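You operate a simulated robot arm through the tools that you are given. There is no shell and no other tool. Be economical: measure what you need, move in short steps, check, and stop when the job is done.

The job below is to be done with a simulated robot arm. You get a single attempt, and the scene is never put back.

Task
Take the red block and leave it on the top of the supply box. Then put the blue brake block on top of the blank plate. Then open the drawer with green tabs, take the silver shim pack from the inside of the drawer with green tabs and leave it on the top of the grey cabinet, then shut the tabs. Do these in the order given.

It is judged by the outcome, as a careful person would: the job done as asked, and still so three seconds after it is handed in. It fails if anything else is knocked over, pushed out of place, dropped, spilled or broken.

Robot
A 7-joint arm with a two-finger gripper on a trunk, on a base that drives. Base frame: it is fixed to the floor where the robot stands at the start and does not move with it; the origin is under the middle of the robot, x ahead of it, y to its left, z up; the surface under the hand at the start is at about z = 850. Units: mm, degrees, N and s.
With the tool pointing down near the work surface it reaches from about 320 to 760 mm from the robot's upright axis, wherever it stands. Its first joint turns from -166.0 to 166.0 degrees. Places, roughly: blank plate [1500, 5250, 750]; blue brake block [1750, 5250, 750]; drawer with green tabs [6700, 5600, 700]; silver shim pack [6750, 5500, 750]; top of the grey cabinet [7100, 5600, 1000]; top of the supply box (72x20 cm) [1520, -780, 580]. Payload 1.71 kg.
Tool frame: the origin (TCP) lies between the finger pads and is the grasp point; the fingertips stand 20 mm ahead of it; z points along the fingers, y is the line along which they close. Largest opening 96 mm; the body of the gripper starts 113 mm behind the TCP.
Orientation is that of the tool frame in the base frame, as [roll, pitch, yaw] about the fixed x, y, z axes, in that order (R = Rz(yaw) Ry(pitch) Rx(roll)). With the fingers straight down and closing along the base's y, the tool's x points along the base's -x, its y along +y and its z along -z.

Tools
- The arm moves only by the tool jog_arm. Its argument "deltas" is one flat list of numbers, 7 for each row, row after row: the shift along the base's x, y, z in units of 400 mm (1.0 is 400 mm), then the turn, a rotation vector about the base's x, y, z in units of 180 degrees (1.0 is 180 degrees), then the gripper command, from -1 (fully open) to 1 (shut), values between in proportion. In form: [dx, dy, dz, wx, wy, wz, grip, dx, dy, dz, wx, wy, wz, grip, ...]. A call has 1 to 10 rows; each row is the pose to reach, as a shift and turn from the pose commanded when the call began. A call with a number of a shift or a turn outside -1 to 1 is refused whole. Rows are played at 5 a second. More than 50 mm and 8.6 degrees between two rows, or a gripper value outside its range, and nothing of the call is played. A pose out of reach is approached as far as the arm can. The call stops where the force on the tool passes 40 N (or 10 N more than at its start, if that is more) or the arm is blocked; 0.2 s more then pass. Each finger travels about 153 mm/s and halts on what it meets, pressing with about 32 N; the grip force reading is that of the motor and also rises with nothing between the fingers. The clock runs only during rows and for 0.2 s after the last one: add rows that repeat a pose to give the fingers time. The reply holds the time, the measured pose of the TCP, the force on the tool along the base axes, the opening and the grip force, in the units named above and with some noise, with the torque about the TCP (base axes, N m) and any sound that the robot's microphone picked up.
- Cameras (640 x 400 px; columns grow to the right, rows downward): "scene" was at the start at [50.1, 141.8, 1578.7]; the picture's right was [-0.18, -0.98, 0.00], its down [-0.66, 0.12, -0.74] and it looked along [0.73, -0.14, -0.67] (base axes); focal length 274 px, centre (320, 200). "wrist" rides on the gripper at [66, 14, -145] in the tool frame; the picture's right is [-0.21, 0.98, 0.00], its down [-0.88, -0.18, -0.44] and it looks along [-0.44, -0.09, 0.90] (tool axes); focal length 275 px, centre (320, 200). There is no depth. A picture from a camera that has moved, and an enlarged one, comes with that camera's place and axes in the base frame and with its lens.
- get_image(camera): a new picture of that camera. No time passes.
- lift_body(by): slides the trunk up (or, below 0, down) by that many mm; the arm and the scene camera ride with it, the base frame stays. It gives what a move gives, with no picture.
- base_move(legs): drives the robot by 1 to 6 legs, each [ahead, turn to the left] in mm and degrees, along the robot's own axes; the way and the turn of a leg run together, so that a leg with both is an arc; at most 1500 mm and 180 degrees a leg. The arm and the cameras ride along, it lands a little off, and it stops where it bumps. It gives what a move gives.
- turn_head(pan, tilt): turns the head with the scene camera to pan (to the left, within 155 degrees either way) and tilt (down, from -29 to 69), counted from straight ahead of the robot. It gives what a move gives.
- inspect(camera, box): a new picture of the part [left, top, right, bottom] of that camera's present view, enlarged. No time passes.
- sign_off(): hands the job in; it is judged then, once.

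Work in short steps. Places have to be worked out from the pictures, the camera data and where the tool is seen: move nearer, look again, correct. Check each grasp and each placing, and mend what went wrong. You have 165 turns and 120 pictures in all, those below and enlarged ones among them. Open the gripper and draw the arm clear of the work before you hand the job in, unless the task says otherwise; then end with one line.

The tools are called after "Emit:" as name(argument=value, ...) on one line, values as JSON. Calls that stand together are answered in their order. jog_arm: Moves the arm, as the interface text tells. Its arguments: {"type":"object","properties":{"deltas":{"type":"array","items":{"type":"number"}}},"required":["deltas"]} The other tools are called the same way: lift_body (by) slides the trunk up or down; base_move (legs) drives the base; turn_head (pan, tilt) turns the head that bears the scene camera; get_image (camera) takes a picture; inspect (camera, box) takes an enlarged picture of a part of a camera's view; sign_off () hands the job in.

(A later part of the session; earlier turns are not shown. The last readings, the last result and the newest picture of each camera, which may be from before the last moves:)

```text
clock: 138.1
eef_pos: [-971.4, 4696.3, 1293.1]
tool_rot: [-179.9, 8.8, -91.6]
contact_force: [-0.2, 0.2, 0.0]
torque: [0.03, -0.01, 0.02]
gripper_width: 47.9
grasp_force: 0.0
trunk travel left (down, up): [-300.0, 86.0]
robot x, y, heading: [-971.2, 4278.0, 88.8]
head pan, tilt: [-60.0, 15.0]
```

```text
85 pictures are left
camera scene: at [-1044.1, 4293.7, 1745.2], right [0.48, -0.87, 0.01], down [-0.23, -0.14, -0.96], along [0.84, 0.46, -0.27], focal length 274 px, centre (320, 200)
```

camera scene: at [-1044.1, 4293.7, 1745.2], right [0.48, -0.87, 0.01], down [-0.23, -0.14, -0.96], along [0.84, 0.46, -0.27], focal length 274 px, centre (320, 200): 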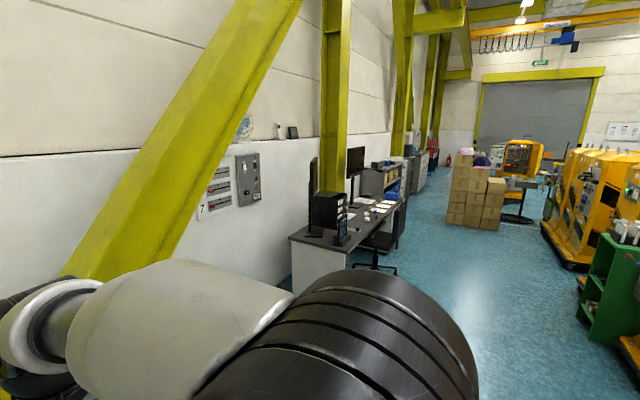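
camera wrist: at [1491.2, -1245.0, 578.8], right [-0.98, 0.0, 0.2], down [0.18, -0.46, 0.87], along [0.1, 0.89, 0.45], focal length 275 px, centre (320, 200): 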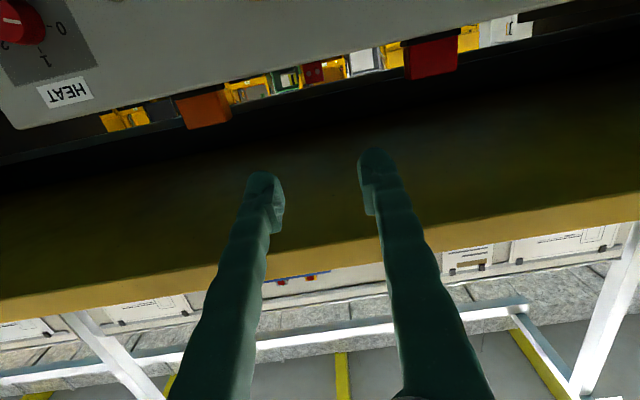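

A desk stands by the wall at x≈900–2300, y≈5000–5700 with a chair in front. I drive nearer along y≈4290 and look.

Emit:
base_move(legs=[[0, -89], [1500, 0], [400, 0]])

Emit:
turn_head(pan=50, tilt=35)

Emit:
get_image(camera="scene")

```text
clock: 152.8
eef_pos: [1342.0, 4292.0, 1294.3]
tool_rot: [-179.8, 8.8, 179.7]
contact_force: [-0.4, 0.8, 0.5]
torque: [0.0, -0.01, 0.01]
gripper_width: 47.9
grasp_force: 0.2
trunk travel left (down, up): [-300.0, 86.0]
robot x, y, heading: [921.9, 4280.9, 0.1]
head pan, tilt: [-60.0, 15.0]
```

```text
clock: 154.6
eef_pos: [1326.2, 4290.7, 1298.6]
tool_rot: [-179.8, 9.6, 179.5]
contact_force: [0.5, -0.2, 0.3]
torque: [-0.02, 0.0, 0.01]
gripper_width: 47.9
grasp_force: 0.0
trunk travel left (down, up): [-300.0, 86.0]
robot x, y, heading: [925.3, 4279.3, 0.1]
head pan, tilt: [50.0, 35.0]
```

```text
84 pictures are left
camera scene: at [950.1, 4502.8, 1713.0], right [0.77, -0.64, -0.01], down [-0.38, -0.44, -0.81], along [0.52, 0.63, -0.58], focal length 274 px, centre (320, 200)
```

scene: 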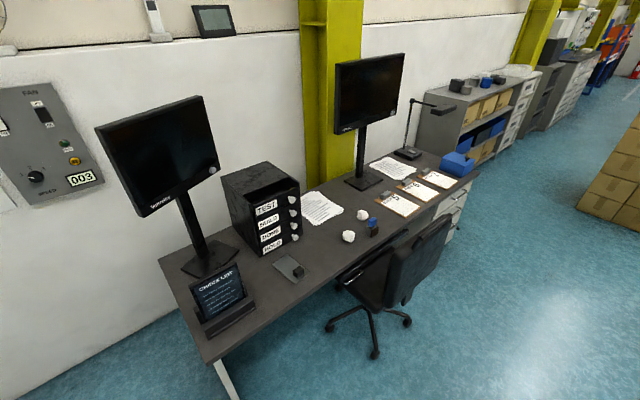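

Zoom on the desk middle to identify the plate and the brake block.

Emit:
inspect(camera="scene", box=[260, 150, 480, 287])

```text
2.91 times, centred on (370, 218) of scene
camera zoom: at [950.1, 4502.8, 1713.0], right [0.77, -0.64, -0.01], down [-0.38, -0.44, -0.81], along [0.52, 0.63, -0.58], focal length 798 px, centre (174, 146)
```

zoom: 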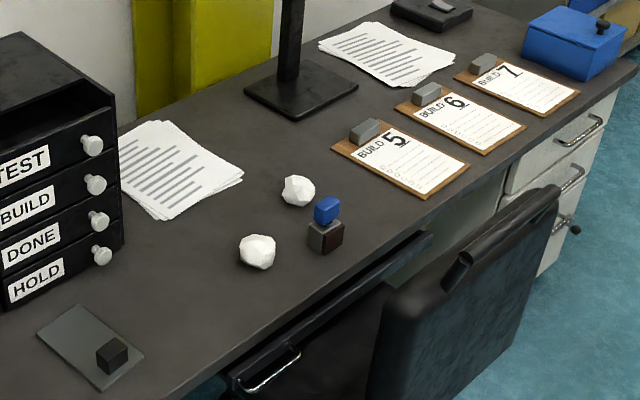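

Plate (grey, with a dark cube standing on it) is near (1375,5228), blue block (standing on a dark block) near (1860,5176). Both should be reachable from about (1380,4650) facing the desk, clear of the chair.

Emit:
base_move(legs=[[455, 0], [0, 90], [365, 0]])

Emit:
turn_head(pan=-5, tilt=50)

Emit:
get_image(camera="scene")

Emit:
get_image(camera="wrist")

```text
clock: 164.5
eef_pos: [1414.0, 5134.5, 1256.8]
tool_rot: [178.4, 8.1, -91.2]
contact_force: [2.7, -0.3, 0.0]
torque: [0.04, 0.37, 0.05]
gripper_width: 48.1
grasp_force: 0.2
trunk travel left (down, up): [-300.0, 86.0]
robot x, y, heading: [1373.8, 4627.3, 88.8]
head pan, tilt: [50.0, 35.0]
stopped in leg 3: the robot was blocked; the commanded pose is now the measured one
```

```text
clock: 165.7
eef_pos: [1402.2, 5130.1, 1259.4]
tool_rot: [178.8, 8.0, -90.9]
contact_force: [-0.8, 0.1, -0.3]
torque: [-0.05, -0.09, 0.0]
gripper_width: 47.9
grasp_force: 0.1
trunk travel left (down, up): [-300.0, 86.0]
robot x, y, heading: [1368.5, 4628.5, 88.4]
head pan, tilt: [-5.0, 50.0]
```

```text
82 pictures are left
camera scene: at [1219.7, 4621.9, 1691.4], right [0.99, -0.12, 0.0], down [-0.09, -0.75, -0.65], along [0.08, 0.65, -0.76], focal length 274 px, centre (320, 200)
```

scene: 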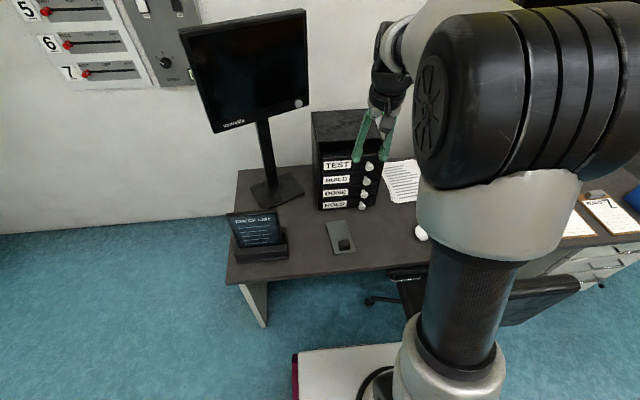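

```text
81 pictures are left
camera wrist: at [1389.6, 5044.9, 1394.7], right [-0.97, 0.22, 0.05], down [0.21, 0.8, 0.56], along [0.08, 0.56, -0.83], focal length 275 px, centre (320, 200)
```

wrist: 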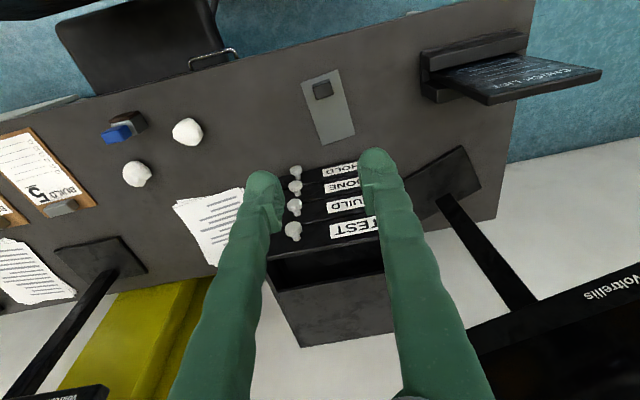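

The base stopped ~25 mm early, so it touched something; I look down at its right front (chair).

Emit:
turn_head(pan=-40, tilt=69)

Emit:
get_image(camera="scene")

Emit:
inspect(camera="wrist", box=[60, 40, 380, 240])

```text
clock: 166.8
eef_pos: [1403.9, 5128.2, 1261.2]
tool_rot: [178.7, 8.3, -91.0]
contact_force: [0.5, -0.1, 0.3]
torque: [-0.01, 0.0, 0.02]
gripper_width: 48.1
grasp_force: 0.2
trunk travel left (down, up): [-300.0, 86.0]
robot x, y, heading: [1367.5, 4627.8, 88.2]
head pan, tilt: [-40.0, 68.8]
```

```text
80 pictures are left
camera scene: at [1248.7, 4585.0, 1669.1], right [0.75, -0.67, -0.01], down [-0.62, -0.69, -0.38], along [0.24, 0.29, -0.93], focal length 274 px, centre (320, 200)
```

scene: 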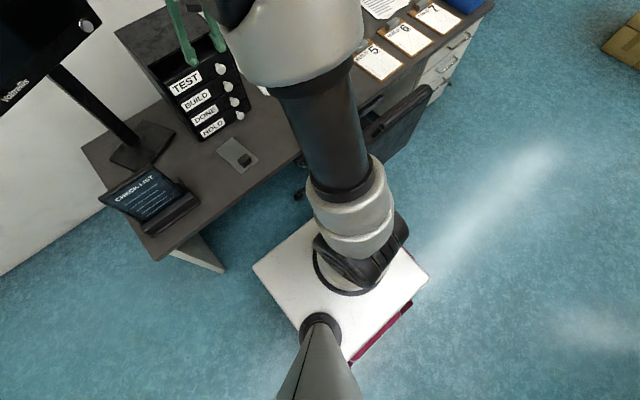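

```text
2.00 times, centred on (220, 140) of wrist
camera zoom: at [1391.0, 5043.9, 1395.3], right [-0.97, 0.22, 0.05], down [0.21, 0.8, 0.56], along [0.08, 0.56, -0.83], focal length 551 px, centre (520, 320)
```

zoom: 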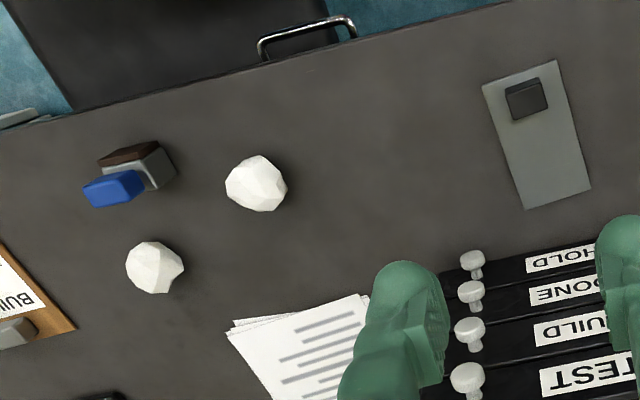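

Base is just touching something low (probably the chair's foot); I won't push further. Both targets are in reach: plate centre ≈(1376,5238) with its far part free, blue block ≈(1828,5162). I move the hand above the blue block, levelling the tool.

Emit:
jog_arm(deltas=[0.105, 0.008, 0, -0.01, 0, 0, 0, 0.21, 0.016, 0, -0.02, 0, 0, 0, 0.315, 0.024, 0, -0.03, 0, 0, 0, 0.42, 0.032, 0, -0.04, 0, 0, 0, 0.525, 0.04, 0, -0.046, 0, 0, 0, 0.63, 0.05, 0, -0.046, 0, 0, 0, 0.735, 0.06, 0, -0.046, 0, 0, 0, 0.84, 0.07, 0, -0.046, 0, 0, 0, 0.945, 0.08, 0, -0.046, 0, 0, 0, 0.99, 0.085, 0, -0.046, 0, 0, 0])

Emit:
get_image(camera="wrist")

```text
clock: 168.8
eef_pos: [1769.5, 5179.0, 1239.0]
tool_rot: [178.6, -1.5, -90.9]
contact_force: [1.3, 1.2, -0.1]
torque: [-0.13, 0.1, 0.0]
gripper_width: 47.8
grasp_force: 0.2
trunk travel left (down, up): [-300.0, 86.0]
robot x, y, heading: [1364.2, 4628.0, 88.3]
head pan, tilt: [-40.0, 68.8]
stopped in row 10: the arm was blocked; the commanded pose is now the measured one
```

```text
78 pictures are left
camera wrist: at [1758.9, 5118.3, 1387.2], right [-0.98, 0.22, 0.02], down [0.21, 0.88, 0.42], along [0.08, 0.41, -0.91], focal length 275 px, centre (320, 200)
```

wrist: 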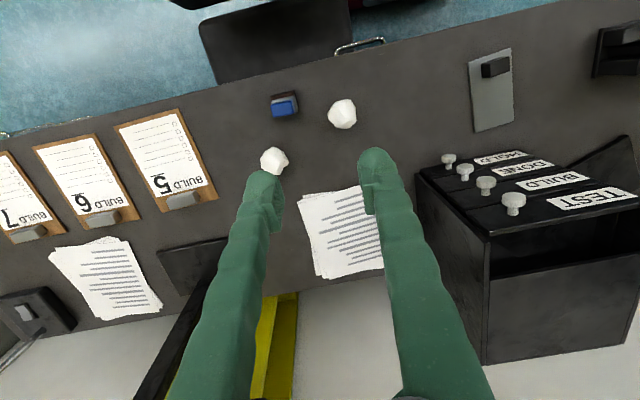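

The arm was blocked; something near, perhaps the second monitor. I look at it with the head.

Emit:
turn_head(pan=-35, tilt=30)

Emit:
get_image(camera="scene")

```text
clock: 169.8
eef_pos: [1769.2, 5173.5, 1246.1]
tool_rot: [178.8, -1.1, -91.2]
contact_force: [0.1, 0.3, 0.2]
torque: [-0.02, -0.04, 0.0]
gripper_width: 48.0
grasp_force: 0.0
trunk travel left (down, up): [-300.0, 86.0]
robot x, y, heading: [1367.3, 4626.6, 88.1]
head pan, tilt: [-35.0, 30.0]
```

```text
77 pictures are left
camera scene: at [1265.4, 4617.7, 1721.0], right [0.8, -0.6, -0.01], down [-0.3, -0.39, -0.87], along [0.52, 0.7, -0.49], focal length 274 px, centre (320, 200)
```

scene: 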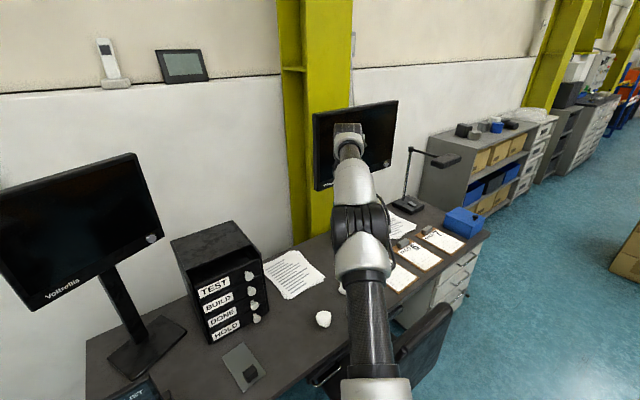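

Nothing seems touched by the hand (monitor ~300 mm off); probably the arm is near its stretch at this height. I lower the trunk by 225 mm, which gives better reach at the desk.

Emit:
lift_body(by=-225)

Emit:
get_image(camera="wrist")

```text
clock: 172.2
eef_pos: [1770.3, 5174.0, 1020.8]
tool_rot: [178.9, -1.2, -91.1]
contact_force: [-0.8, 0.4, -0.3]
torque: [0.01, -0.01, -0.01]
gripper_width: 48.2
grasp_force: 0.0
trunk travel left (down, up): [-75.0, 311.0]
robot x, y, heading: [1366.3, 4632.2, 88.2]
head pan, tilt: [-35.0, 30.0]
```

```text
76 pictures are left
camera wrist: at [1758.6, 5111.9, 1168.0], right [-0.97, 0.22, 0.02], down [0.21, 0.88, 0.42], along [0.08, 0.42, -0.91], focal length 275 px, centre (320, 200)
```

wrist: 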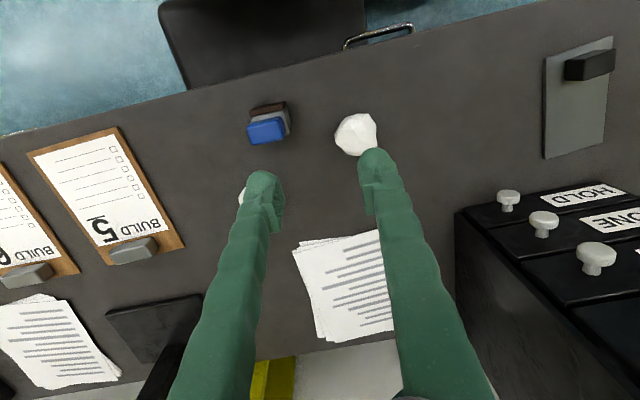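

Blue block ≈(1833,5167). Zoom to see how it is built and its orientation.

Emit:
inspect(camera="wrist", box=[200, 80, 360, 180])

```text
4.00 times, centred on (280, 130) of wrist
camera zoom: at [1758.6, 5111.9, 1168.0], right [-0.97, 0.22, 0.02], down [0.21, 0.88, 0.42], along [0.08, 0.42, -0.91], focal length 1101 px, centre (480, 480)
```

zoom: 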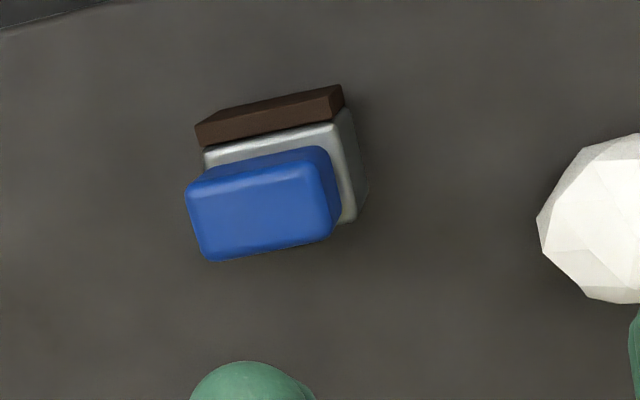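

It's one piece: blue cap (~40x22, aligned with the axes) on a steel/brown brake block. I go above it with a 60 mm opening and down to z≈885.

Emit:
jog_arm(deltas=[0.08, -0.005, -0.05, 0.003, 0, 0.003, -0.25, 0.166, -0.012, -0.1, 0.006, 0, 0.006, -0.25, 0.166, -0.012, -0.2, 0.006, 0, 0.006, -0.25, 0.166, -0.012, -0.3, 0.006, 0, 0.006, -0.25, 0.166, -0.012, -0.34, 0.006, 0, 0.006, -0.25, 0.166, -0.012, -0.34, 0.006, 0, 0.006, -0.25])

Emit:
get_image(camera="wrist")

```text
clock: 173.6
eef_pos: [1836.0, 5170.3, 885.1]
tool_rot: [178.8, 0.0, -90.0]
contact_force: [0.6, 0.1, 0.4]
torque: [0.01, 0.02, -0.01]
gripper_width: 59.8
grasp_force: 0.0
out of reach, approached as far as the arm can: row 2
trunk travel left (down, up): [-75.0, 311.0]
robot x, y, heading: [1365.5, 4629.0, 88.2]
head pan, tilt: [-35.0, 30.0]
```

```text
74 pictures are left
camera wrist: at [1826.1, 5105.8, 1031.3], right [-0.98, 0.21, 0.02], down [0.19, 0.88, 0.44], along [0.07, 0.43, -0.9], focal length 275 px, centre (320, 200)
```

wrist: 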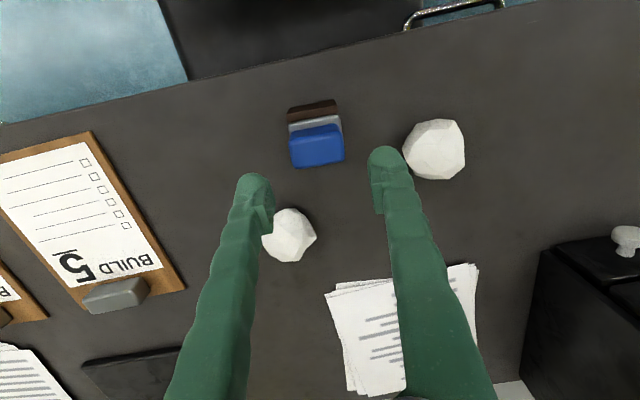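

Cap top at z≈800, centre (1835,5166). Descend to TCP z≈797 and close.

Emit:
jog_arm(deltas=[0, -0.01, -0.1, 0, 0, 0, -0.25, 0, -0.01, -0.18, 0, 0, 0, -0.25, 0, -0.01, -0.22, 0, 0, 0, -0.25, 0, -0.01, -0.22, 0, 0, 0, 0.2, 0, -0.01, -0.22, 0, 0, 0, 1, 0, -0.01, -0.22, 0, 0, 0, 1])

Emit:
inspect(camera="wrist", box=[200, 80, 440, 230])

```text
clock: 175.0
eef_pos: [1838.0, 5166.9, 798.8]
tool_rot: [178.8, -0.1, -89.9]
contact_force: [-1.6, 0.1, 2.1]
torque: [-0.12, -0.02, -0.03]
gripper_width: 45.9
grasp_force: 32.1
trunk travel left (down, up): [-75.0, 311.0]
robot x, y, heading: [1366.0, 4630.5, 88.1]
head pan, tilt: [-35.0, 30.0]
```

```text
2.67 times, centred on (320, 155) of wrist
camera zoom: at [1827.2, 5102.9, 944.6], right [-0.98, 0.21, 0.02], down [0.19, 0.88, 0.44], along [0.07, 0.43, -0.9], focal length 734 px, centre (320, 320)
```

zoom: 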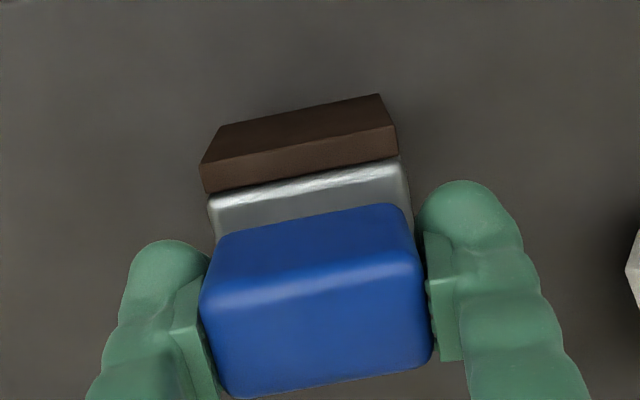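

Gripped at 46 mm. Lift 120 mm and check.

Emit:
jog_arm(deltas=[0, 0, 0.08, 0, 0, 0, 1, 0, 0, 0.18, 0, 0, 0, 1, 0, 0, 0.28, 0, 0, 0, 1, -0.05, 0, 0.35, 0, 0, 0, 1, -0.05, 0, 0.35, 0, 0, 0, 1])

Emit:
get_image(camera="wrist")

```text
clock: 176.2
eef_pos: [1817.2, 5166.0, 938.5]
tool_rot: [178.8, -0.1, -90.0]
contact_force: [-1.3, 0.5, -2.8]
torque: [0.0, -0.03, 0.0]
gripper_width: 45.8
grasp_force: 31.8
trunk travel left (down, up): [-75.0, 311.0]
robot x, y, heading: [1362.7, 4628.1, 88.2]
head pan, tilt: [-35.0, 30.0]
```

```text
72 pictures are left
camera wrist: at [1806.7, 5102.3, 1083.9], right [-0.98, 0.21, 0.02], down [0.19, 0.88, 0.44], along [0.07, 0.43, -0.9], focal length 275 px, centre (320, 200)
```

wrist: 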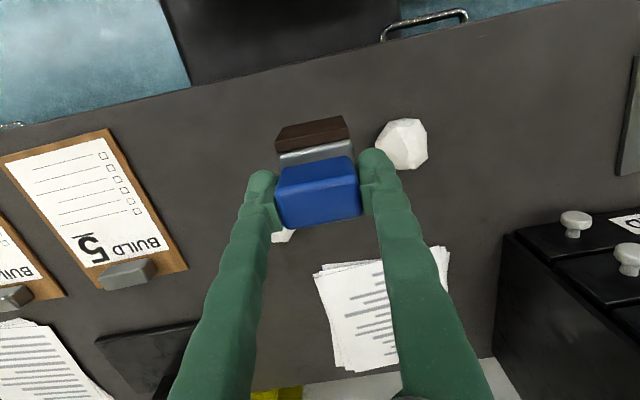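

The whole brake block comes along. Now carry it towards the plate in two moves, at z≈940.

Emit:
jog_arm(deltas=[-0.1, 0.01, 0, 0, 0, 0, 1, -0.2, 0.02, 0, 0, 0, 0, 1, -0.3, 0.04, 0, 0, 0, 0, 1, -0.4, 0.06, 0, 0, 0, 0, 1, -0.5, 0.08, 0, 0, 0, 0, 1, -0.6, 0.1, 0, 0, 0, 0, 1, -0.7, 0.13, 0, 0, 0, 0, 1, -0.8, 0.15, 0, 0, 0, 0, 1, -0.9, 0.17, 0, 0, 0, 0, 1, -0.98, 0.19, 0, 0, 0, 0, 1])

Emit:
get_image(camera="wrist")

```text
clock: 178.4
eef_pos: [1427.1, 5245.2, 937.9]
tool_rot: [178.7, -0.1, -90.1]
contact_force: [0.2, -0.1, -3.3]
torque: [0.01, -0.02, 0.01]
gripper_width: 45.8
grasp_force: 32.4
trunk travel left (down, up): [-75.0, 311.0]
robot x, y, heading: [1367.3, 4628.7, 88.1]
head pan, tilt: [-35.0, 30.0]
```

```text
71 pictures are left
camera wrist: at [1416.8, 5180.7, 1084.1], right [-0.98, 0.21, 0.02], down [0.19, 0.88, 0.44], along [0.07, 0.43, -0.9], focal length 275 px, centre (320, 200)
```

wrist: 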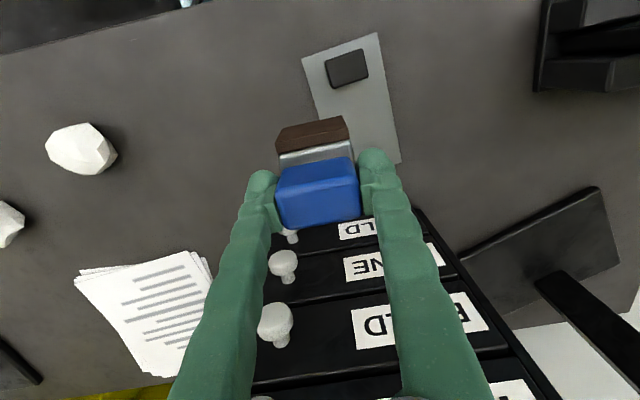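

Plate spans about (1346–1426, 5165–5312) with a 5° lean, cube on its front part up to y≈5206. I go over the free part (TCP 1377, 5268) and down to z≈825.

Emit:
jog_arm(deltas=[-0.06, 0.03, 0, 0, 0, 0, 1, -0.125, 0.057, 0, 0, 0, 0, 1, -0.125, 0.057, -0.1, 0, 0, 0, 1, -0.125, 0.057, -0.2, 0, 0, 0, 1, -0.125, 0.057, -0.28, 0, 0, 0, 1, -0.125, 0.057, -0.28, 0, 0, 0, 1])

Emit:
get_image(camera="wrist")

```text
clock: 179.8
eef_pos: [1377.6, 5266.7, 826.0]
tool_rot: [178.7, 0.0, -90.1]
contact_force: [-0.9, 0.5, -1.9]
torque: [0.0, -0.03, -0.01]
gripper_width: 46.0
grasp_force: 32.2
trunk travel left (down, up): [-75.0, 311.0]
robot x, y, heading: [1366.4, 4631.7, 88.2]
head pan, tilt: [-35.0, 30.0]
```

```text
70 pictures are left
camera wrist: at [1366.8, 5202.2, 972.5], right [-0.98, 0.21, 0.02], down [0.19, 0.88, 0.44], along [0.07, 0.43, -0.9], focal length 275 px, centre (320, 200)
```

wrist: 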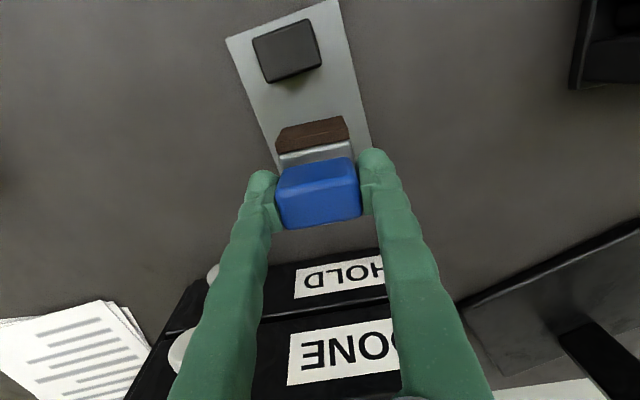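

Centred over the free part. Lower to z≈806 and feel for contact.

Emit:
jog_arm(deltas=[0, 0, -0.03, 0, 0, 0, 1, 0, 0, -0.048, 0, 0, 0, 1, 0, 0, -0.053, 0, 0, 0, 1, 0, 0, -0.053, 0, 0, 0, 1])

```text
clock: 180.8
eef_pos: [1377.3, 5267.5, 807.1]
tool_rot: [178.7, 0.1, -90.0]
contact_force: [0.1, -0.2, 6.1]
torque: [-0.18, -0.1, 0.0]
gripper_width: 46.1
grasp_force: 31.4
trunk travel left (down, up): [-75.0, 311.0]
robot x, y, heading: [1368.7, 4632.3, 88.2]
head pan, tilt: [-35.0, 30.0]
```

Contact felt. Release and rise.

Emit:
jog_arm(deltas=[0, 0, 0.002, 0, 0, 0, 0.0, 0, 0, 0.003, 0, 0, 0, -0.3, 0, 0, 0.004, 0, 0, 0, -0.35, 0, 0, 0.1, 0, 0, 0, -0.35, 0, 0, 0.2, 0, 0, 0, -0.35, 0, -0.03, 0.3, 0, 0, 0, -0.35, 0, -0.06, 0.4, 0, 0, 0, -0.35, 0, -0.12, 0.5, 0, 0, 0, -0.35])

Emit:
get_image(camera="wrist")

```text
clock: 182.6
eef_pos: [1376.1, 5215.9, 1009.2]
tool_rot: [178.8, 0.1, -90.1]
contact_force: [0.1, -0.3, 0.3]
torque: [-0.01, 0.03, -0.02]
gripper_width: 64.9
grasp_force: 0.2
trunk travel left (down, up): [-75.0, 311.0]
robot x, y, heading: [1366.4, 4627.8, 88.3]
head pan, tilt: [-35.0, 30.0]
```

```text
69 pictures are left
camera wrist: at [1367.0, 5150.9, 1153.9], right [-0.98, 0.21, 0.02], down [0.19, 0.88, 0.44], along [0.07, 0.44, -0.9], focal length 275 px, centre (320, 200)
```

wrist: 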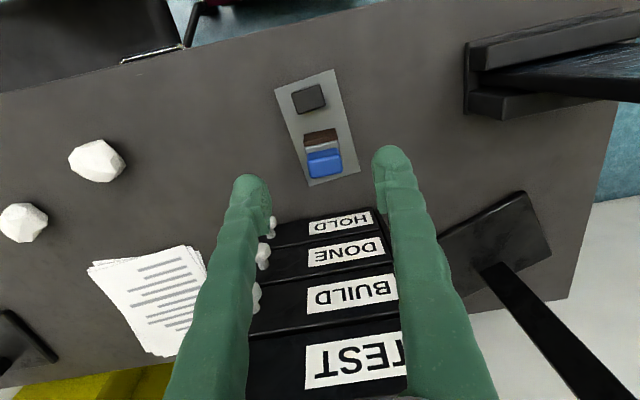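

Brake block stands on the plate. Draw the arm in, back the base off and drive along the hall towards x≈2800.

Emit:
jog_arm(deltas=[0, -0.05, 0.1, 0, 0, 0, -0.35, 0, -0.15, 0.15, 0, 0, 0, -0.35, 0, -0.25, 0.2, 0, 0, 0, -0.35, 0, -0.35, 0.2, 0, 0, 0, -0.35, 0, -0.4, 0.2, 0, 0, 0, -0.35])

Emit:
base_move(legs=[[-350, 0], [0, -88], [1400, 0]])

Emit:
turn_head(pan=15, tilt=15)

Emit:
get_image(camera="scene")

```text
clock: 183.8
eef_pos: [1377.3, 5058.0, 1085.2]
tool_rot: [178.7, 0.0, -90.0]
contact_force: [-0.1, 0.0, -0.4]
torque: [0.05, -0.03, -0.02]
gripper_width: 64.5
grasp_force: 0.1
trunk travel left (down, up): [-75.0, 311.0]
robot x, y, heading: [1362.0, 4629.6, 88.2]
head pan, tilt: [-35.0, 30.0]
```

```text
clock: 197.7
eef_pos: [3187.1, 4324.6, 1084.0]
tool_rot: [178.7, -0.2, -176.6]
contact_force: [-0.7, -0.3, 0.1]
torque: [0.02, -0.02, 0.01]
gripper_width: 64.8
grasp_force: 0.0
trunk travel left (down, up): [-75.0, 311.0]
robot x, y, heading: [2754.2, 4307.3, 1.7]
head pan, tilt: [-35.0, 30.0]
```

```text
clock: 198.9
eef_pos: [3171.0, 4325.1, 1091.9]
tool_rot: [178.8, 0.7, -176.6]
contact_force: [0.0, -0.1, 0.3]
torque: [0.05, 0.0, 0.01]
gripper_width: 64.8
grasp_force: 0.1
trunk travel left (down, up): [-75.0, 311.0]
robot x, y, heading: [2755.4, 4309.7, 1.6]
head pan, tilt: [15.0, 15.0]
```

```text
68 pictures are left
camera scene: at [2807.3, 4488.7, 1519.4], right [0.28, -0.96, 0.0], down [-0.26, -0.07, -0.96], along [0.92, 0.27, -0.27], focal length 274 px, centre (320, 200)
```

scene: 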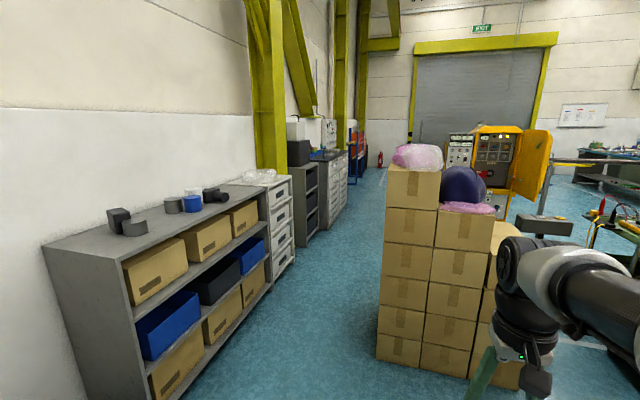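

The box stack leaves a ~980 mm lane along the wall shelf; I take its middle (y≈5030) to x≈5200 and look.

Emit:
base_move(legs=[[0, 38], [1120, 0], [0, -39.6], [1500, 0], [200, 0]])

Emit:
turn_head(pan=30, tilt=25)

Emit:
get_image(camera="scene")

```text
clock: 218.1
eef_pos: [5741.5, 4998.2, 1093.3]
tool_rot: [178.6, 0.9, -179.1]
contact_force: [0.0, 0.3, -0.2]
torque: [0.01, 0.0, 0.01]
gripper_width: 64.9
grasp_force: 0.0
trunk travel left (down, up): [-75.0, 311.0]
robot x, y, heading: [5332.2, 5002.0, -1.1]
head pan, tilt: [15.0, 15.0]
```

```text
clock: 218.9
eef_pos: [5735.5, 4997.2, 1095.3]
tool_rot: [178.8, 1.4, -179.0]
contact_force: [-0.1, 0.6, 0.1]
torque: [0.02, -0.06, -0.02]
gripper_width: 64.7
grasp_force: 0.0
trunk travel left (down, up): [-75.0, 311.0]
robot x, y, heading: [5329.6, 5000.4, -1.0]
head pan, tilt: [30.0, 25.0]
```

```text
67 pictures are left
camera scene: at [5379.0, 5199.7, 1503.4], right [0.49, -0.87, -0.01], down [-0.38, -0.2, -0.9], along [0.79, 0.44, -0.43], focal length 274 px, centre (320, 200)
```

scene: 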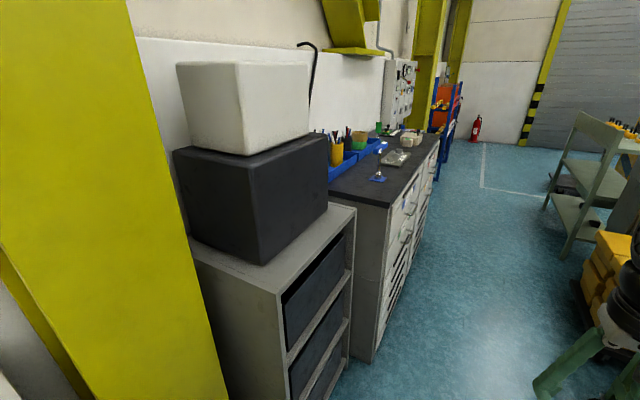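

The grey cabinet runs x≈6370–7890 with its drawer front at y≈5440. I drive to about (6700,4735) and turn to face it.

Emit:
base_move(legs=[[0, -10], [1395, 0], [0, 101]])

Emit:
turn_head(pan=0, tilt=42)

Emit:
get_image(camera="scene")

Emit:
get_image(camera="wrist")

```text
clock: 229.4
eef_pos: [7087.3, 4900.0, 1090.0]
tool_rot: [178.4, 0.4, -155.2]
contact_force: [-1.1, -1.1, 0.7]
torque: [0.22, -0.22, 0.04]
gripper_width: 64.9
grasp_force: 0.0
trunk travel left (down, up): [-75.0, 311.0]
robot x, y, heading: [6691.5, 4753.5, 11.1]
head pan, tilt: [30.0, 25.0]
stopped in leg 3: the robot was blocked; the commanded pose is now the measured one
```

```text
clock: 230.3
eef_pos: [7086.5, 4901.7, 1087.9]
tool_rot: [178.5, 0.5, -155.3]
contact_force: [-0.3, 0.7, 0.3]
torque: [0.04, -0.07, 0.03]
gripper_width: 64.9
grasp_force: 0.0
trunk travel left (down, up): [-75.0, 311.0]
robot x, y, heading: [6690.9, 4752.5, 11.3]
head pan, tilt: [0.0, 42.0]
```

```text
66 pictures are left
camera scene: at [6706.1, 4913.9, 1477.2], right [0.2, -0.98, 0.0], down [-0.67, -0.13, -0.73], along [0.72, 0.14, -0.68], focal length 274 px, centre (320, 200)
```

scene: 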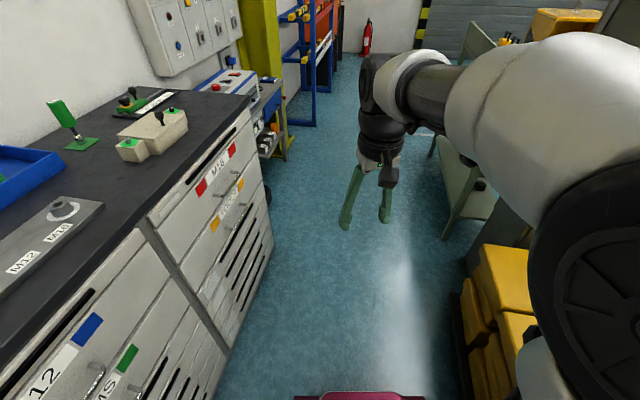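

```text
65 pictures are left
camera wrist: at [7022.4, 4883.3, 1233.5], right [-0.22, 0.97, 0.03], down [0.88, 0.19, 0.45], along [0.43, 0.12, -0.89], focal length 275 px, centre (320, 200)
```

wrist: 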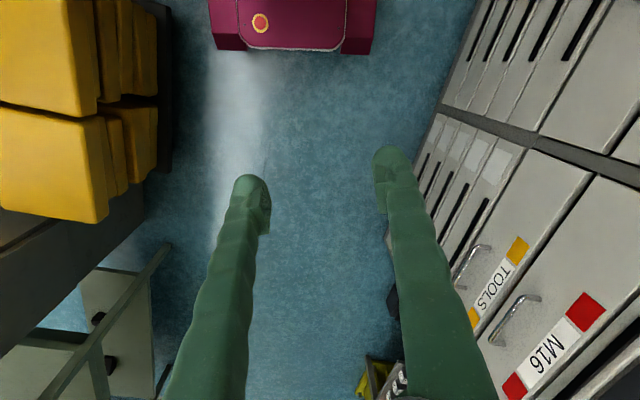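

The turn was blocked after 22°; something's near the base or arm. I look to the right and behind.

Emit:
turn_head(pan=-100, tilt=45)

Emit:
get_image(camera="scene")

Emit:
turn_head(pan=100, tilt=55)

Emit:
get_image(camera="scene")

```text
clock: 232.1
eef_pos: [7086.2, 4900.5, 1088.0]
tool_rot: [178.4, 0.3, -155.3]
contact_force: [-0.3, -0.5, -0.4]
torque: [0.01, 0.0, 0.0]
gripper_width: 64.8
grasp_force: 0.1
trunk travel left (down, up): [-75.0, 311.0]
robot x, y, heading: [6690.0, 4753.1, 11.1]
head pan, tilt: [-100.0, 45.0]
```

```text
64 pictures are left
camera scene: at [6629.2, 4816.9, 1474.3], right [-1.0, -0.02, 0.02], down [-0.03, 0.7, -0.71], along [0.0, -0.71, -0.7], focal length 274 px, centre (320, 200)
```

scene: 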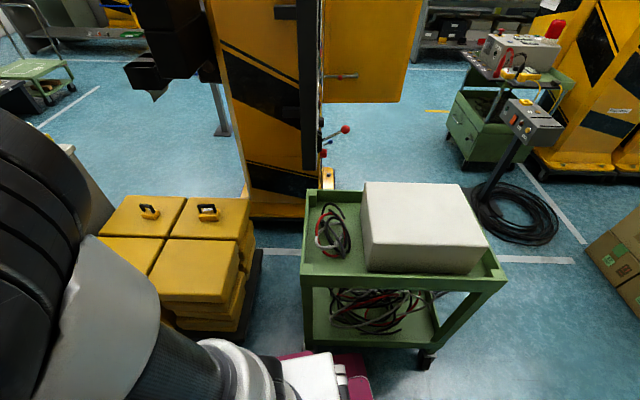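

```text
clock: 235.0
eef_pos: [7087.1, 4900.9, 1086.8]
tool_rot: [178.5, 0.3, -155.2]
contact_force: [0.1, 0.1, 0.1]
torque: [-0.02, 0.03, 0.0]
gripper_width: 64.8
grasp_force: 0.1
trunk travel left (down, up): [-75.0, 311.0]
robot x, y, heading: [6690.2, 4754.7, 11.2]
head pan, tilt: [100.0, 55.0]
```

```text
63 pictures are left
camera scene: at [6601.0, 4965.4, 1460.9], right [0.93, 0.36, -0.02], down [0.29, -0.77, -0.58], along [-0.22, 0.53, -0.82], focal length 274 px, centre (320, 200)
```

scene: 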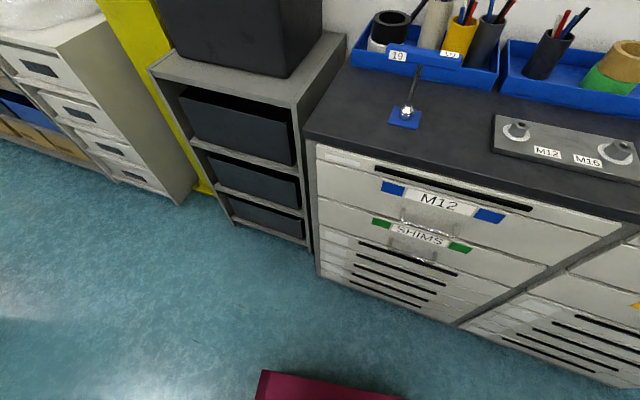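

The robot's rear touched a green cart (edge y≈4370). The SHIMS drawer with green tabs is at about (6733, 5440, 702). I go forward first, then turn in the clear spot.

Emit:
base_move(legs=[[150, 0], [0, 79], [90, 0]])

Emit:
turn_head(pan=15, tilt=50)

Emit:
get_image(camera="scene")

Emit:
get_image(camera="wrist")

```text
clock: 237.8
eef_pos: [7158.8, 4994.8, 1102.4]
tool_rot: [179.1, 2.4, -143.0]
contact_force: [-0.1, -1.1, 0.2]
torque: [0.05, -0.07, 0.0]
gripper_width: 64.8
grasp_force: 0.0
trunk travel left (down, up): [-75.0, 311.0]
robot x, y, heading: [6839.7, 4783.8, 23.4]
head pan, tilt: [100.0, 55.0]
stopped in leg 2: the robot was blocked; the commanded pose is now the measured one
```

```text
clock: 239.3
eef_pos: [7165.9, 4996.5, 1099.5]
tool_rot: [179.0, 2.0, -143.1]
contact_force: [0.6, -0.5, 0.0]
torque: [0.01, -0.01, 0.03]
gripper_width: 64.8
grasp_force: 0.0
trunk travel left (down, up): [-75.0, 311.0]
robot x, y, heading: [6834.1, 4781.9, 23.4]
head pan, tilt: [15.0, 50.0]
```

```text
62 pictures are left
camera scene: at [6806.6, 4958.2, 1466.0], right [0.62, -0.78, 0.0], down [-0.61, -0.48, -0.63], along [0.49, 0.39, -0.78], focal length 274 px, centre (320, 200)
```

scene: 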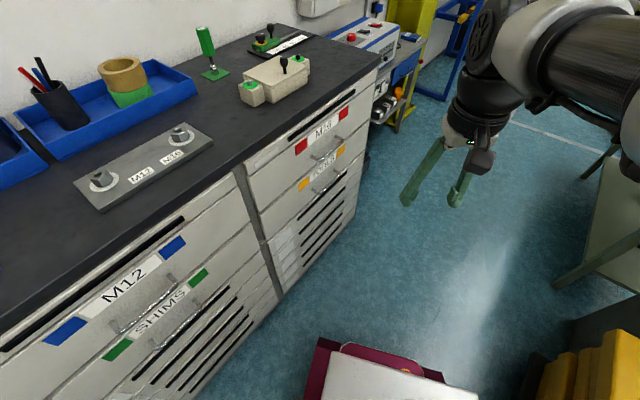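

```text
61 pictures are left
camera wrist: at [7102.2, 4965.0, 1242.9], right [-0.42, 0.91, 0.03], down [0.8, 0.36, 0.47], along [0.42, 0.22, -0.88], focal length 275 px, centre (320, 200)
```

wrist: 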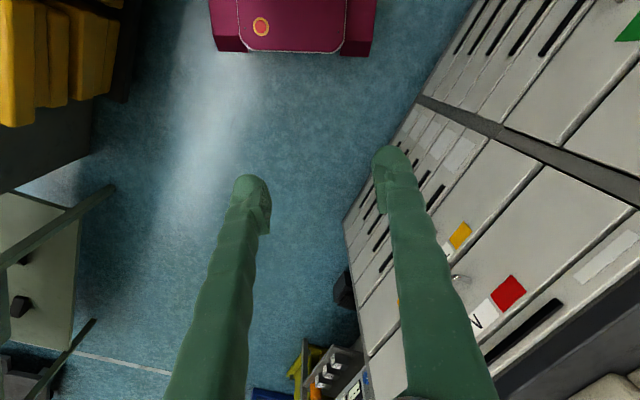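

Blocked again after 12°. I look down at the right rear to see exactly what touches.

Emit:
turn_head(pan=-115, tilt=55)

Emit:
get_image(camera="scene")

```text
clock: 241.4
eef_pos: [7166.2, 4997.2, 1100.1]
tool_rot: [178.9, 2.0, -143.1]
contact_force: [0.4, 0.5, -1.2]
torque: [0.0, 0.02, 0.0]
gripper_width: 64.9
grasp_force: 0.1
trunk travel left (down, up): [-75.0, 311.0]
robot x, y, heading: [6837.3, 4783.8, 23.1]
head pan, tilt: [-115.0, 55.0]
```

```text
60 pictures are left
camera scene: at [6744.0, 4838.4, 1461.2], right [-1.0, 0.03, 0.01], down [0.02, 0.81, -0.58], along [-0.03, -0.58, -0.81], focal length 274 px, centre (320, 200)
```

scene: 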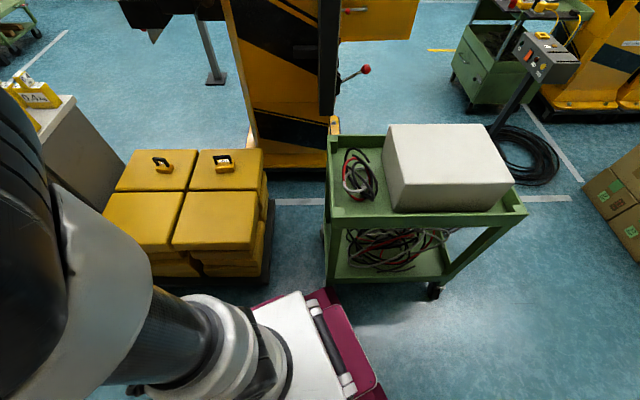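

The rear corner touches the cart's near leg at about (6680,4430). Driving ahead along the present heading clears it; then there's room to turn at about (7065,4880).

Emit:
base_move(legs=[[250, 0], [0, 66.5]])

Emit:
turn_head(pan=30, tilt=50)

Emit:
get_image(camera="scene")

```text
clock: 246.8
eef_pos: [7002.8, 5266.6, 1099.6]
tool_rot: [178.8, 2.0, -76.7]
contact_force: [0.6, 0.6, 0.0]
torque: [-0.01, 0.01, 0.01]
gripper_width: 64.8
grasp_force: 0.0
trunk travel left (down, up): [-75.0, 311.0]
robot x, y, heading: [7068.6, 4882.5, 89.9]
head pan, tilt: [-115.0, 55.0]
```

```text
clock: 249.1
eef_pos: [7002.7, 5250.2, 1105.3]
tool_rot: [179.2, 2.9, -76.6]
contact_force: [0.4, 0.4, 0.3]
torque: [-0.01, 0.02, 0.01]
gripper_width: 64.5
grasp_force: 0.0
trunk travel left (down, up): [-75.0, 311.0]
robot x, y, heading: [7069.6, 4881.1, 89.7]
head pan, tilt: [30.0, 50.0]
```

```text
59 pictures are left
camera scene: at [6879.0, 4913.3, 1466.1], right [0.87, 0.49, -0.01], down [0.38, -0.68, -0.63], along [-0.32, 0.55, -0.78], focal length 274 px, centre (320, 200)
```

scene: 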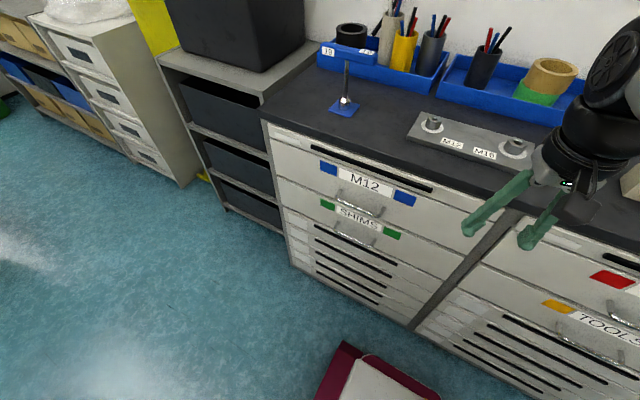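

Good stance. Zoom on the SHIMS drawer and its handle.

Emit:
inspect(camera="scene", box=[250, 130, 450, 255])

```text
3.20 times, centred on (350, 192) of scene
camera zoom: at [6879.0, 4913.3, 1466.1], right [0.87, 0.49, -0.01], down [0.38, -0.68, -0.63], along [-0.32, 0.55, -0.78], focal length 877 px, centre (224, 224)
```

zoom: 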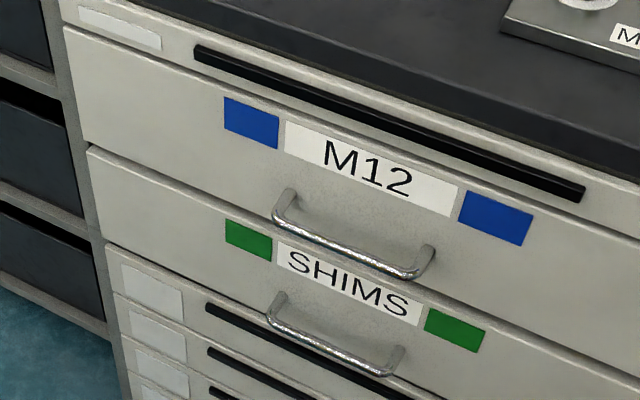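

The SHIMS handle is a bar about (6725, 5400, 651), with the M12 handle overhanging above, so I'll grip it horizontally with the fingers above and below the bar. First lower the trunk and bring the hand over to x≈6710, y≈5210.

Emit:
lift_body(by=-75)

Emit:
jog_arm(deltas=[-0.09, -0.01, -0.03, 0, 0, -0.012, -0.35, -0.18, -0.02, -0.06, 0, 0, -0.024, -0.35, -0.27, -0.03, -0.09, 0, 0, -0.036, -0.35, -0.36, -0.04, -0.12, 0, 0, -0.048, -0.35, -0.45, -0.05, -0.15, 0, 0, -0.06, -0.35, -0.54, -0.06, -0.18, 0, 0, -0.072, -0.35, -0.63, -0.07, -0.21, 0, 0, -0.074, -0.35, -0.72, -0.08, -0.24, 0, 0, -0.074, -0.35])

```text
clock: 250.2
eef_pos: [7002.8, 5249.8, 1031.2]
tool_rot: [179.1, 2.9, -76.7]
contact_force: [0.4, -0.2, -0.3]
torque: [0.03, -0.01, -0.02]
gripper_width: 64.6
grasp_force: 0.1
trunk travel left (down, up): [0.0, 386.0]
robot x, y, heading: [7071.6, 4879.3, 89.6]
head pan, tilt: [30.0, 50.0]
```

```text
clock: 252.0
eef_pos: [6713.3, 5217.3, 935.4]
tool_rot: [179.2, 2.9, -90.1]
contact_force: [1.5, -0.9, 0.0]
torque: [0.0, 0.0, 0.01]
gripper_width: 64.8
grasp_force: 0.0
trunk travel left (down, up): [0.0, 386.0]
robot x, y, heading: [7068.8, 4880.0, 89.5]
head pan, tilt: [30.0, 50.0]
```

Now swing the fingers up to horizontal (about x), lowering gradually.

Emit:
jog_arm(deltas=[0, 0, -0.02, 0.047, 0, 0, -0.35, 0, 0, -0.04, 0.094, 0, 0, -0.35, 0, 0, -0.06, 0.141, 0, 0, -0.35, 0, 0, -0.08, 0.188, 0, 0, -0.35, 0, 0, -0.1, 0.235, 0, 0, -0.35, 0, 0, -0.12, 0.282, 0, 0, -0.35, 0, 0, -0.14, 0.329, 0, 0, -0.35, 0, 0, -0.16, 0.376, 0, 0, -0.35, 0, 0, -0.18, 0.423, 0, 0, -0.35, 0, 0, -0.2, 0.47, 0, 0, -0.35])

Emit:
get_image(camera="wrist")

```text
clock: 254.2
eef_pos: [6715.7, 5220.1, 854.3]
tool_rot: [176.8, 87.5, -92.6]
contact_force: [0.3, 1.2, 0.6]
torque: [-0.08, 0.04, 0.09]
gripper_width: 64.5
grasp_force: 0.1
trunk travel left (down, up): [0.0, 386.0]
robot x, y, heading: [7069.9, 4883.0, 89.7]
head pan, tilt: [30.0, 50.0]
```

```text
57 pictures are left
camera wrist: at [6703.8, 5073.8, 796.0], right [-0.98, 0.0, 0.21], down [0.19, -0.4, 0.9], along [0.08, 0.92, 0.39], focal length 275 px, centre (320, 200)
```

wrist: 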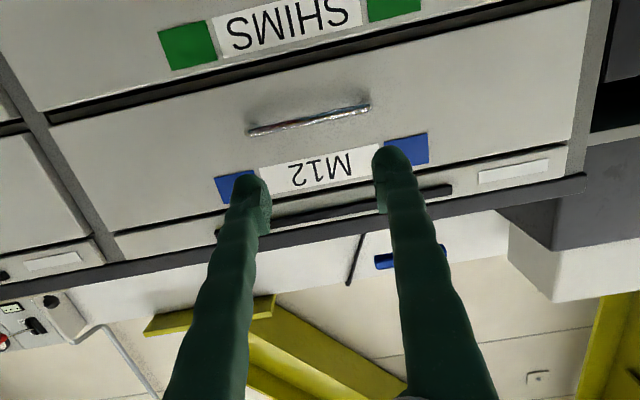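

M12 bar triangulates to (6728,5393,833); SHIMS bar then at about (6727,5393,663). Now roll the hand 90° about its axis so that the fingers close vertically, while lowering.

Emit:
jog_arm(deltas=[0.003, 0, -0.03, 0, 0.047, 0, -0.35, 0.005, 0, -0.06, 0, 0.094, 0, -0.35, 0.01, 0, -0.09, 0, 0.141, 0, -0.35, 0.015, 0, -0.12, 0, 0.188, 0, -0.35, 0.02, 0, -0.15, 0, 0.235, 0, -0.35, 0.025, 0, -0.18, 0, 0.282, 0, -0.35, 0.028, 0, -0.21, 0, 0.329, 0, -0.35, 0.028, 0, -0.24, 0, 0.376, 0, -0.35, 0.028, 0, -0.27, 0, 0.423, 0, -0.35, 0.028, 0, -0.3, 0, 0.47, 0, -0.35])

Emit:
get_image(camera="wrist")

```text
clock: 255.4
eef_pos: [6643.8, 5349.4, 869.1]
tool_rot: [92.9, 48.5, -172.7]
contact_force: [-0.7, -0.5, -0.6]
torque: [0.12, -0.02, -0.19]
gripper_width: 64.9
grasp_force: 0.0
out of reach, approached as far as the arm can: row 1, 2, 3, 4, 5, 6
trunk travel left (down, up): [0.0, 386.0]
robot x, y, heading: [7070.5, 4879.9, 89.7]
head pan, tilt: [30.0, 50.0]
stopped in row 6: the force on the tool passed its limit at 128 N (the readings are from after the stop); the commanded pose is now the measured one
```

```text
56 pictures are left
camera wrist: at [6604.0, 5199.7, 834.4], right [-0.6, -0.03, 0.8], down [0.75, -0.36, 0.55], along [0.28, 0.93, 0.23], focal length 275 px, centre (320, 200)
```

wrist: 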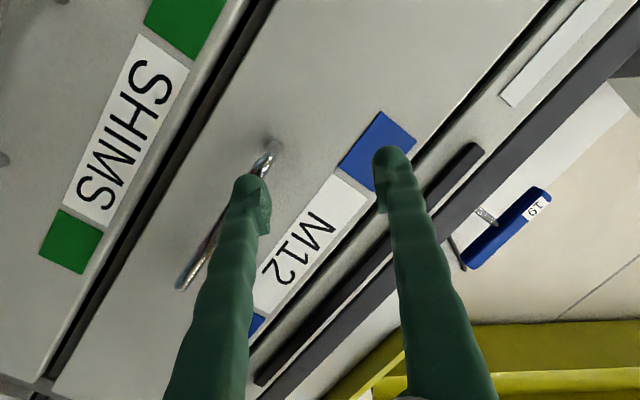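

The roll direction ran into joint limits and the hand was pushed forward against the M12 drawer front; nothing looks shifted. I draw back and unroll.

Emit:
jog_arm(deltas=[0.02, -0.08, 0, 0, 0, 0, -0.35, 0.05, -0.18, 0, 0, -0.03, 0, -0.35, 0.08, -0.26, 0, 0, -0.07, 0, -0.35, 0.12, -0.3, 0, 0, -0.11, 0, -0.35, 0.15, -0.32, 0, 0, -0.15, 0, -0.35, 0.17, -0.32, 0, 0, -0.19, 0, -0.35, 0.18, -0.32, 0, 0, -0.23, 0, -0.35, 0.18, -0.32, 0, 0, -0.27, 0, -0.35])

Emit:
get_image(camera="wrist")

```text
clock: 257.2
eef_pos: [6725.5, 5227.4, 871.8]
tool_rot: [-116.9, 82.2, -25.0]
contact_force: [-0.1, 0.0, -0.5]
torque: [0.0, 0.03, 0.0]
gripper_width: 64.9
grasp_force: 0.0
out of reach, approached as far as the arm can: row 1, 2, 3, 4, 5
trunk travel left (down, up): [0.0, 386.0]
robot x, y, heading: [7070.7, 4887.1, 89.7]
head pan, tilt: [30.0, 50.0]
```

```text
55 pictures are left
camera wrist: at [6724.2, 5078.9, 815.7], right [-1.0, -0.02, 0.08], down [0.09, -0.39, 0.92], along [0.01, 0.92, 0.39], focal length 275 px, centre (320, 200)
```

wrist: 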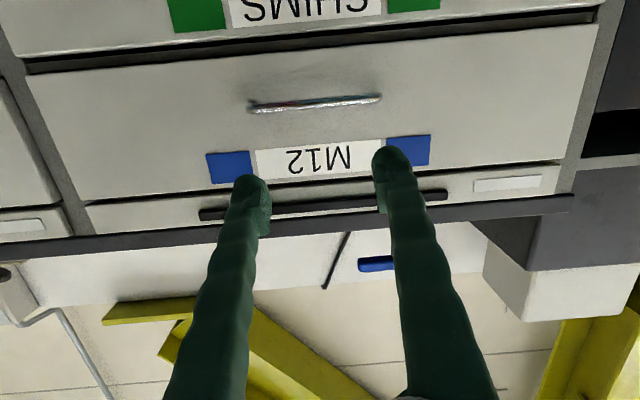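

Back to the earlier pose. I try rolling the other way, a small test without shift.

Emit:
jog_arm(deltas=[0, 0, 0, 0, -0.04, 0, -0.35, 0, 0, 0, 0, -0.08, 0, -0.35, 0, 0, 0, 0, -0.12, 0, -0.35])

```text
clock: 258.1
eef_pos: [6724.7, 5226.9, 872.6]
tool_rot: [-98.2, 61.0, -6.9]
contact_force: [0.7, -1.3, -0.9]
torque: [-0.02, 0.0, -0.01]
gripper_width: 64.5
grasp_force: 0.1
trunk travel left (down, up): [0.0, 386.0]
robot x, y, heading: [7069.1, 4882.2, 89.5]
head pan, tilt: [30.0, 50.0]
```

That way is free. Finish the roll (target rpy [-90,0,0]).

Emit:
jog_arm(deltas=[0, 0, 0, 0, -0.042, 0, -0.35, 0, 0, 0, 0, -0.084, 0, -0.35, 0, 0, 0, 0, -0.126, 0, -0.35, 0, 0, 0, 0, -0.168, 0, -0.35, 0, 0, 0, 0, -0.21, 0, -0.35, 0, 0, 0, 0, -0.252, 0, -0.35, 0, 0, 0, 0, -0.294, 0, -0.35, 0, 0, 0, 0, -0.336, 0, -0.35, 0, 0, 0, 0, -0.336, 0, -0.35])

Emit:
get_image(camera="wrist")

```text
clock: 260.1
eef_pos: [6724.6, 5226.8, 873.9]
tool_rot: [-92.1, 0.9, -3.3]
contact_force: [-0.9, 0.2, -0.3]
torque: [-0.02, 0.0, -0.02]
gripper_width: 64.8
grasp_force: 0.1
trunk travel left (down, up): [0.0, 386.0]
robot x, y, heading: [7071.5, 4882.9, 89.7]
head pan, tilt: [30.0, 50.0]
```

```text
54 pictures are left
camera wrist: at [6782.1, 5079.1, 864.3], right [-0.22, -0.02, -0.98], down [-0.9, -0.39, 0.21], along [-0.38, 0.92, 0.06], focal length 275 px, centre (320, 200)
```

wrist: 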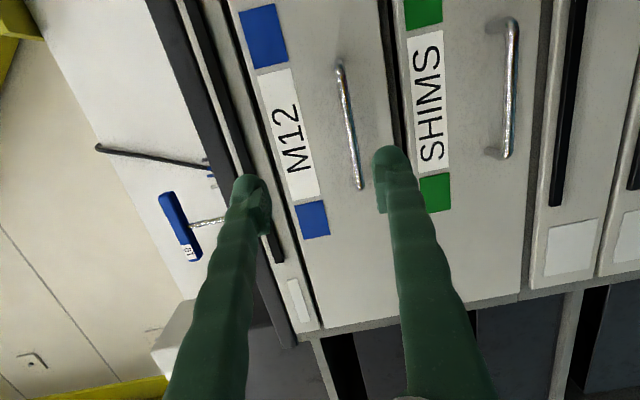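

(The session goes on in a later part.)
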